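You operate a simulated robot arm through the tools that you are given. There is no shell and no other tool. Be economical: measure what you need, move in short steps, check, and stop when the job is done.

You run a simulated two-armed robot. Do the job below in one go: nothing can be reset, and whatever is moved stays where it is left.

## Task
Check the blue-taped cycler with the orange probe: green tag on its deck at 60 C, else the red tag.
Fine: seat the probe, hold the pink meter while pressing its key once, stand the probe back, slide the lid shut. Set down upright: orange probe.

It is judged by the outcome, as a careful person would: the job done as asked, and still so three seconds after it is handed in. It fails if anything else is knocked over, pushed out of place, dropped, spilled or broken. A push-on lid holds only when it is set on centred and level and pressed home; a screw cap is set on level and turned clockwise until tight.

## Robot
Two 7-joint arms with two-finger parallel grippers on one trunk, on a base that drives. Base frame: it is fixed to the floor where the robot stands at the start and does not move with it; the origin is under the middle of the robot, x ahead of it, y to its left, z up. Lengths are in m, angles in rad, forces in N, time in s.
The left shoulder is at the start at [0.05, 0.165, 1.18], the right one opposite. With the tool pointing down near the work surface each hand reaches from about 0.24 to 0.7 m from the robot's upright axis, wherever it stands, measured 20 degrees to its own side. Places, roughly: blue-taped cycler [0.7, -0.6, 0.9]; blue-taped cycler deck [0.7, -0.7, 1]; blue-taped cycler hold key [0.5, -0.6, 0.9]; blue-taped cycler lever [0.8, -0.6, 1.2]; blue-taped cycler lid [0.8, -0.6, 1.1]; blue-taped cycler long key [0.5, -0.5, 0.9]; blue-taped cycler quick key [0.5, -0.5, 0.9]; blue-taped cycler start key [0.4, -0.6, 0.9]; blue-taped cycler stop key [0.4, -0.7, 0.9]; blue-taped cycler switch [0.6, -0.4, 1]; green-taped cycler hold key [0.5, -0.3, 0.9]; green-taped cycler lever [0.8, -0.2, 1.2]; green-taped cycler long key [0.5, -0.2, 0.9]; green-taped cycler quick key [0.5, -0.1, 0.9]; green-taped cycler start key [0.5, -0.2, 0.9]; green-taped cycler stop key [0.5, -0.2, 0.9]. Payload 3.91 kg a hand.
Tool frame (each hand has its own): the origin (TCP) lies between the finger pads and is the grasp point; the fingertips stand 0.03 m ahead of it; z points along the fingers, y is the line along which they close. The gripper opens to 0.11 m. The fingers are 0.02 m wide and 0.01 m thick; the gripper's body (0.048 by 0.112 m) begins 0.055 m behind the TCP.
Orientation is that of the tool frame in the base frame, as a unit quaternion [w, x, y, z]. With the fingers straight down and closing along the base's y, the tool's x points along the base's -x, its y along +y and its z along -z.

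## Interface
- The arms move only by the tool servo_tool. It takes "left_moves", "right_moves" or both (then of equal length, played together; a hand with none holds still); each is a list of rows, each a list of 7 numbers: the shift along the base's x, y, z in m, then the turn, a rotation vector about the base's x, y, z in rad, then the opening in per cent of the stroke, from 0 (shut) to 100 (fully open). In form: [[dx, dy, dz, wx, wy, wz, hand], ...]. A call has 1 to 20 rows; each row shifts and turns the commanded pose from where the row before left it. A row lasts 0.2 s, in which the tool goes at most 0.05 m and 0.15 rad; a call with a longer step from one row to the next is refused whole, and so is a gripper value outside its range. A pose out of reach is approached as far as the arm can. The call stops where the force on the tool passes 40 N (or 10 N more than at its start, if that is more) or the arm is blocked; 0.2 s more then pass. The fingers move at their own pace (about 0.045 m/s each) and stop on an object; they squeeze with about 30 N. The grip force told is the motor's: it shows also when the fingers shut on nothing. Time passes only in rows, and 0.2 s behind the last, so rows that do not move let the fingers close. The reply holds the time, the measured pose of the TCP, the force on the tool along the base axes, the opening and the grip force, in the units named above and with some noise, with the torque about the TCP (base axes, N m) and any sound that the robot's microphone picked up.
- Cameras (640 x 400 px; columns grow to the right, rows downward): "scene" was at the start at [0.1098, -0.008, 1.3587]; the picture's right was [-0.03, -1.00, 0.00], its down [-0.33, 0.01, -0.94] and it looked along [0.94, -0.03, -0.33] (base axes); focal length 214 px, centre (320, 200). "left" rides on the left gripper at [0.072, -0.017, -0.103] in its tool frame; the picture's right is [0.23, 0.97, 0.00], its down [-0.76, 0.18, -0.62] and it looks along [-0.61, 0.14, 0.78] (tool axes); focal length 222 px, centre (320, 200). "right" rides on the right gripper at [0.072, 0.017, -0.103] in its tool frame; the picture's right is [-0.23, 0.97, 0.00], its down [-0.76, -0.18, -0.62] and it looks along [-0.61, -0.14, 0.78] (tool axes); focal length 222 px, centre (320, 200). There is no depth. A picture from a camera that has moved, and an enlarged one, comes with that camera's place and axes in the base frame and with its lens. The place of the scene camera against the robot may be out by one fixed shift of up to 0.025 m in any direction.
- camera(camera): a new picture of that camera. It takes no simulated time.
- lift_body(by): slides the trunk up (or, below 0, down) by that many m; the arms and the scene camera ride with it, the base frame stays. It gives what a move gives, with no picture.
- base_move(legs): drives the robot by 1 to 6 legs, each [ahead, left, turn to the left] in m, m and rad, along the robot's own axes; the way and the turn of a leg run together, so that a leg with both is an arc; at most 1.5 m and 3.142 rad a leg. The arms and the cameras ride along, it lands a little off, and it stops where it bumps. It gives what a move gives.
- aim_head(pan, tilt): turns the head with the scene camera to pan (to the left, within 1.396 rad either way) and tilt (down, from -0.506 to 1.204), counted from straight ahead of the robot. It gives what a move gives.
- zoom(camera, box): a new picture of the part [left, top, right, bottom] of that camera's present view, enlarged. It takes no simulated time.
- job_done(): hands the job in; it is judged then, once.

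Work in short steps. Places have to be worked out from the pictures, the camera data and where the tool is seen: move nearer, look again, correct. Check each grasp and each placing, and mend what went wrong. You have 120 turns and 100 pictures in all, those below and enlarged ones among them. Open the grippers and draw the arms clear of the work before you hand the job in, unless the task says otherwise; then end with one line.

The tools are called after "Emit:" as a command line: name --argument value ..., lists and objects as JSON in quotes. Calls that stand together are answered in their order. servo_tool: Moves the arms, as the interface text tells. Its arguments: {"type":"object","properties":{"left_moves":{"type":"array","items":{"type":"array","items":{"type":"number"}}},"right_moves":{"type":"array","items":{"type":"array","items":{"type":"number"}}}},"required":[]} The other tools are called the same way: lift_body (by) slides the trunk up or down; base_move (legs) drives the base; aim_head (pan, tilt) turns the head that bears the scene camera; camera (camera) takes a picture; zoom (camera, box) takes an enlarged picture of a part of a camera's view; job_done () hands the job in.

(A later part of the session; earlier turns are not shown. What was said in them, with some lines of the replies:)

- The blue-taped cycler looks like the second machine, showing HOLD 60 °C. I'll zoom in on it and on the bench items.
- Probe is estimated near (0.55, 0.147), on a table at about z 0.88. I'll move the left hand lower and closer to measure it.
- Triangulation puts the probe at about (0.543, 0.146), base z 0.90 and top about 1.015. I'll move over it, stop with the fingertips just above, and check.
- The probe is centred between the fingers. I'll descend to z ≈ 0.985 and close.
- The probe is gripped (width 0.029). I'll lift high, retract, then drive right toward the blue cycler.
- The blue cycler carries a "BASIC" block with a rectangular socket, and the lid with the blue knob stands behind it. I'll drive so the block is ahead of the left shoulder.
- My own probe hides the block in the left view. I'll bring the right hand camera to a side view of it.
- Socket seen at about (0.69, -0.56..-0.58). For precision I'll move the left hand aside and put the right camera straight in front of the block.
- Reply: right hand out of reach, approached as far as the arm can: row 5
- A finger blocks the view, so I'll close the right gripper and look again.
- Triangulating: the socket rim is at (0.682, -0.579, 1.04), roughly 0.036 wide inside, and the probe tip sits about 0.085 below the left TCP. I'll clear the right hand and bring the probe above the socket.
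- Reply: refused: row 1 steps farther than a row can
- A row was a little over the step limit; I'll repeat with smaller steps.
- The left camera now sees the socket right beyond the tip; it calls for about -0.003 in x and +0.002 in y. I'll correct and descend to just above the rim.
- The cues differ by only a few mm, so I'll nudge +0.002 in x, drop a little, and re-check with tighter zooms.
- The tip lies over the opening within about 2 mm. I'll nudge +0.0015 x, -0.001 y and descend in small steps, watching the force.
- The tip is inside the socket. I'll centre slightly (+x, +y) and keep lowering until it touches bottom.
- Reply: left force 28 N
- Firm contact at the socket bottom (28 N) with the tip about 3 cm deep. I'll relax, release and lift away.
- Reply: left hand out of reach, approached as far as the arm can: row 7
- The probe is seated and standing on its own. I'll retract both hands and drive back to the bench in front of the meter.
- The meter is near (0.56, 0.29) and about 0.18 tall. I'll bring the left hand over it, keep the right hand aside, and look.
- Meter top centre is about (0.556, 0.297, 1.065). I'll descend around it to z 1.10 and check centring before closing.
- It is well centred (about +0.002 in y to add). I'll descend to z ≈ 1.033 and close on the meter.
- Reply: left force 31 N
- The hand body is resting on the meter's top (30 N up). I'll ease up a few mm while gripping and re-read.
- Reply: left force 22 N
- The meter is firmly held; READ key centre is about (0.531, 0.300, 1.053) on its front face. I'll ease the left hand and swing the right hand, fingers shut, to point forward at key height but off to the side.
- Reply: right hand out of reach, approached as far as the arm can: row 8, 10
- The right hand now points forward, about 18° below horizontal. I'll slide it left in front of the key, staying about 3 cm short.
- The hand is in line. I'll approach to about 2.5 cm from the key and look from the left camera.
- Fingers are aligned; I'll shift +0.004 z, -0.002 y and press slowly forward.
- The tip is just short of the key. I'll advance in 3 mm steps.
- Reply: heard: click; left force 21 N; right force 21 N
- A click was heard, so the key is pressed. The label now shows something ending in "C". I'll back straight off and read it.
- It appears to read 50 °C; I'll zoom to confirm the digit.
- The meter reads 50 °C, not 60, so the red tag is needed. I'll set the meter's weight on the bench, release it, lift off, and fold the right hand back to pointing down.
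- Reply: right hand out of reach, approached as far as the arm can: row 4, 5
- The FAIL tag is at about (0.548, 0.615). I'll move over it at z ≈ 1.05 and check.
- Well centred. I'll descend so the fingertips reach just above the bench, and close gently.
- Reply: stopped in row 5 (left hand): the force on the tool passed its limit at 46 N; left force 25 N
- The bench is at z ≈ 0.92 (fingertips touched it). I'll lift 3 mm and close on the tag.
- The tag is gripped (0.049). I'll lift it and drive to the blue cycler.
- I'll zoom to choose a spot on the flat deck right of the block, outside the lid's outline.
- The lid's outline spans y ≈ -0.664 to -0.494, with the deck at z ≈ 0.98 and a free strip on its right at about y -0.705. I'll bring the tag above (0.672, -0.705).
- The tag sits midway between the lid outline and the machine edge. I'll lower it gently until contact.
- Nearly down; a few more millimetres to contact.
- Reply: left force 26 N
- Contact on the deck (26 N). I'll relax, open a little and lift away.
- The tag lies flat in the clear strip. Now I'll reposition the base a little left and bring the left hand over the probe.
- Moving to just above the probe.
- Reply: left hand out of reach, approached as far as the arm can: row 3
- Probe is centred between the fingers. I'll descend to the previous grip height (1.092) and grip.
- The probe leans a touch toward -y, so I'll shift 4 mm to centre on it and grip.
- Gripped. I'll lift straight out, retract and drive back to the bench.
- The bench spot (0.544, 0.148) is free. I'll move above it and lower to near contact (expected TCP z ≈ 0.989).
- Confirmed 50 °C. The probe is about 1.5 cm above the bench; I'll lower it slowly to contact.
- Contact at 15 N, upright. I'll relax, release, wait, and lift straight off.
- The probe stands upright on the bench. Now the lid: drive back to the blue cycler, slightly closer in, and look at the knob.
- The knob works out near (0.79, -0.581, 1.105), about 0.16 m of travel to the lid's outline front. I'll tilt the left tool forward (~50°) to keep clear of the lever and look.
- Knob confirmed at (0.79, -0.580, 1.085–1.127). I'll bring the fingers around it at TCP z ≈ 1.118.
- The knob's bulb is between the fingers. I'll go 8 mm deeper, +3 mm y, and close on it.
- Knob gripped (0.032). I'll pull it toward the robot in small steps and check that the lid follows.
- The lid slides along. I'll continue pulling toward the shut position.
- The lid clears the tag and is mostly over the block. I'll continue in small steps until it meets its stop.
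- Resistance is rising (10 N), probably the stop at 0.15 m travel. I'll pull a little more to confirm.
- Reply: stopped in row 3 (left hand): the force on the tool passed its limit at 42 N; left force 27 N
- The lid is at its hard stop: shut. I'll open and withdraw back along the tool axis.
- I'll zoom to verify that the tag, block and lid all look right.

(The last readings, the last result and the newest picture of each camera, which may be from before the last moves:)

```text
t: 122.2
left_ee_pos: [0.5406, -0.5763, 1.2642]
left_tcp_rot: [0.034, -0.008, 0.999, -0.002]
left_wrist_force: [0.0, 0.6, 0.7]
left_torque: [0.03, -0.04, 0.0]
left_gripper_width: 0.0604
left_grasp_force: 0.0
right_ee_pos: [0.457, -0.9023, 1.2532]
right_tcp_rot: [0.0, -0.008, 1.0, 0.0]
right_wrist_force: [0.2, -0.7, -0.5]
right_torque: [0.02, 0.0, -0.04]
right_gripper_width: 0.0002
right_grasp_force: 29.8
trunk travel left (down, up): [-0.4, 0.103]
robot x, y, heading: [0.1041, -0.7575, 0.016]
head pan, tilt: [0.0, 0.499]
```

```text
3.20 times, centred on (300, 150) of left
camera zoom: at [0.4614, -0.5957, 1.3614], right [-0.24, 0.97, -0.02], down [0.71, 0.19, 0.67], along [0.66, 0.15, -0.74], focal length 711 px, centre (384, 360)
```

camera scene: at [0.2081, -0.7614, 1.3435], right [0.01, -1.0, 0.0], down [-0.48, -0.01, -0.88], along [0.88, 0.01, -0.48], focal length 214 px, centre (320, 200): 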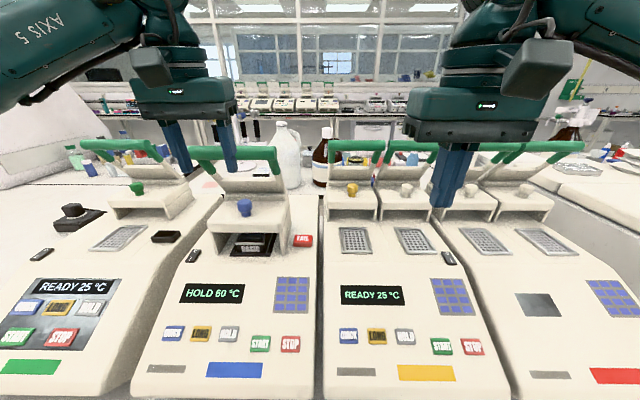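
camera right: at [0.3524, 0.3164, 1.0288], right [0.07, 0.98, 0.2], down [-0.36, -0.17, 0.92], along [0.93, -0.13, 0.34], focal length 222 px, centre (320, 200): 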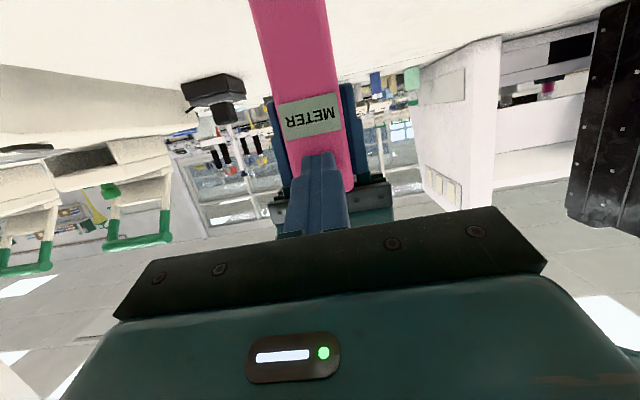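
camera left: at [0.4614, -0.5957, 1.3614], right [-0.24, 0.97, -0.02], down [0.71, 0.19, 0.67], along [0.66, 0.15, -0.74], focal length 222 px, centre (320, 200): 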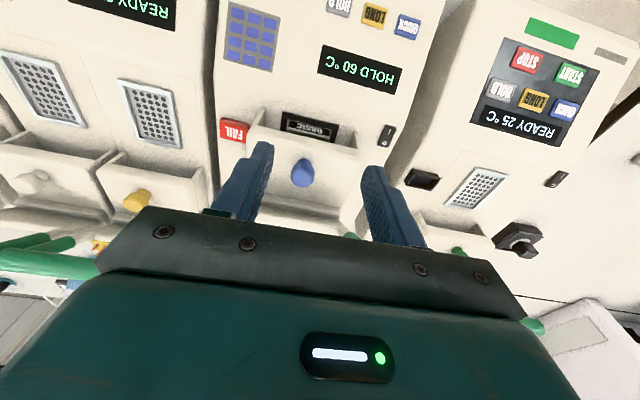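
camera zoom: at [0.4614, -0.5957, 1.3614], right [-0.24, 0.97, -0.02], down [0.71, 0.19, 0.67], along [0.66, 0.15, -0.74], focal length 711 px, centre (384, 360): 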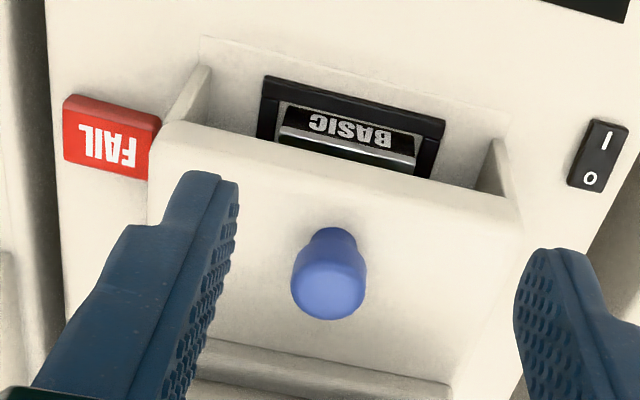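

Travel was 0.15 m to a firm stop. The lid is shut over the block, the red tag is flat and untouched, and the grippers are free. I'll back off, open the right hand, and take a final look at the bench.

Emit:
base_move --legs '[[-0.1, 0, 0]]'

Emit:
servo_tool --right_moves '[[0, 0, 0, 0, 0, 0, 50], [0, 0, 0, 0, 0, 0, 50], [0, 0, 0, 0, 0, 0, 50]]'

Emit:
aim_head --pan 0.6 --tilt 0.4

Emit:
camera --camera "scene"

```text
t: 123.3
left_ee_pos: [0.4408, -0.5783, 1.2649]
left_tcp_rot: [0.035, -0.008, 0.999, -0.002]
left_wrist_force: [-0.4, -0.6, 1.1]
left_torque: [-0.03, 0.01, 0.01]
left_gripper_width: 0.0604
left_grasp_force: 0.0
right_ee_pos: [0.3578, -0.9036, 1.2535]
right_tcp_rot: [0.001, -0.008, 1.0, 0.001]
right_wrist_force: [-0.2, -0.5, 0.2]
right_torque: [-0.01, -0.02, 0.02]
right_gripper_width: 0.0
right_grasp_force: 30.6
trunk travel left (down, up): [-0.4, 0.103]
robot x, y, heading: [0.0056, -0.7595, 0.013]
head pan, tilt: [0.0, 0.499]
```

```text
t: 124.1
left_ee_pos: [0.4414, -0.5785, 1.2644]
left_tcp_rot: [0.034, -0.009, 0.999, -0.001]
left_wrist_force: [0.2, -0.2, 0.0]
left_torque: [0.02, 0.0, -0.01]
left_gripper_width: 0.0603
left_grasp_force: 0.1
right_ee_pos: [0.3588, -0.9031, 1.2534]
right_tcp_rot: [-0.001, -0.008, 1.0, 0.0]
right_wrist_force: [0.9, 0.3, -0.5]
right_torque: [0.02, 0.02, -0.04]
right_gripper_width: 0.0551
right_grasp_force: 0.0
trunk travel left (down, up): [-0.4, 0.103]
robot x, y, heading: [0.0031, -0.7606, 0.01]
head pan, tilt: [0.0, 0.499]
```

```text
t: 125.1
left_ee_pos: [0.4418, -0.5783, 1.2642]
left_tcp_rot: [0.035, -0.01, 0.999, -0.002]
left_wrist_force: [0.2, 0.2, -1.0]
left_torque: [-0.02, 0.01, 0.0]
left_gripper_width: 0.0604
left_grasp_force: 0.0
right_ee_pos: [0.3585, -0.905, 1.2542]
right_tcp_rot: [0.0, -0.007, 1.0, 0.001]
right_wrist_force: [0.3, -0.4, -0.6]
right_torque: [-0.03, 0.01, -0.01]
right_gripper_width: 0.0553
right_grasp_force: 0.0
trunk travel left (down, up): [-0.4, 0.103]
robot x, y, heading: [0.0025, -0.7624, 0.012]
head pan, tilt: [0.6, 0.4]
```

```text
9 pictures are left
camera scene: at [0.0948, -0.7107, 1.3526], right [0.58, -0.82, 0.0], down [-0.32, -0.22, -0.92], along [0.75, 0.53, -0.39], focal length 214 px, centre (320, 200)
```

scene: 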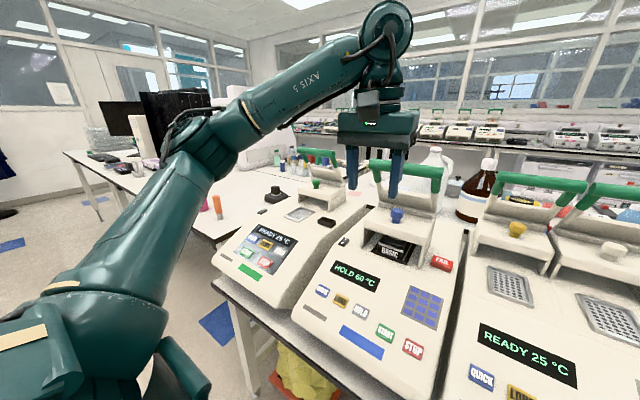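

The probe stands upright on the bench, the tag and lid are in place, and the hands are clear. I'm handing in the job.

Emit:
job_done

```text
The job is handed in.
```

The meter read 50 °C on the blue-taped cycler, not 60, so the red (FAIL) tag is on its deck; the orange probe is standing back on the bench and the lid is slid shut to its stop.
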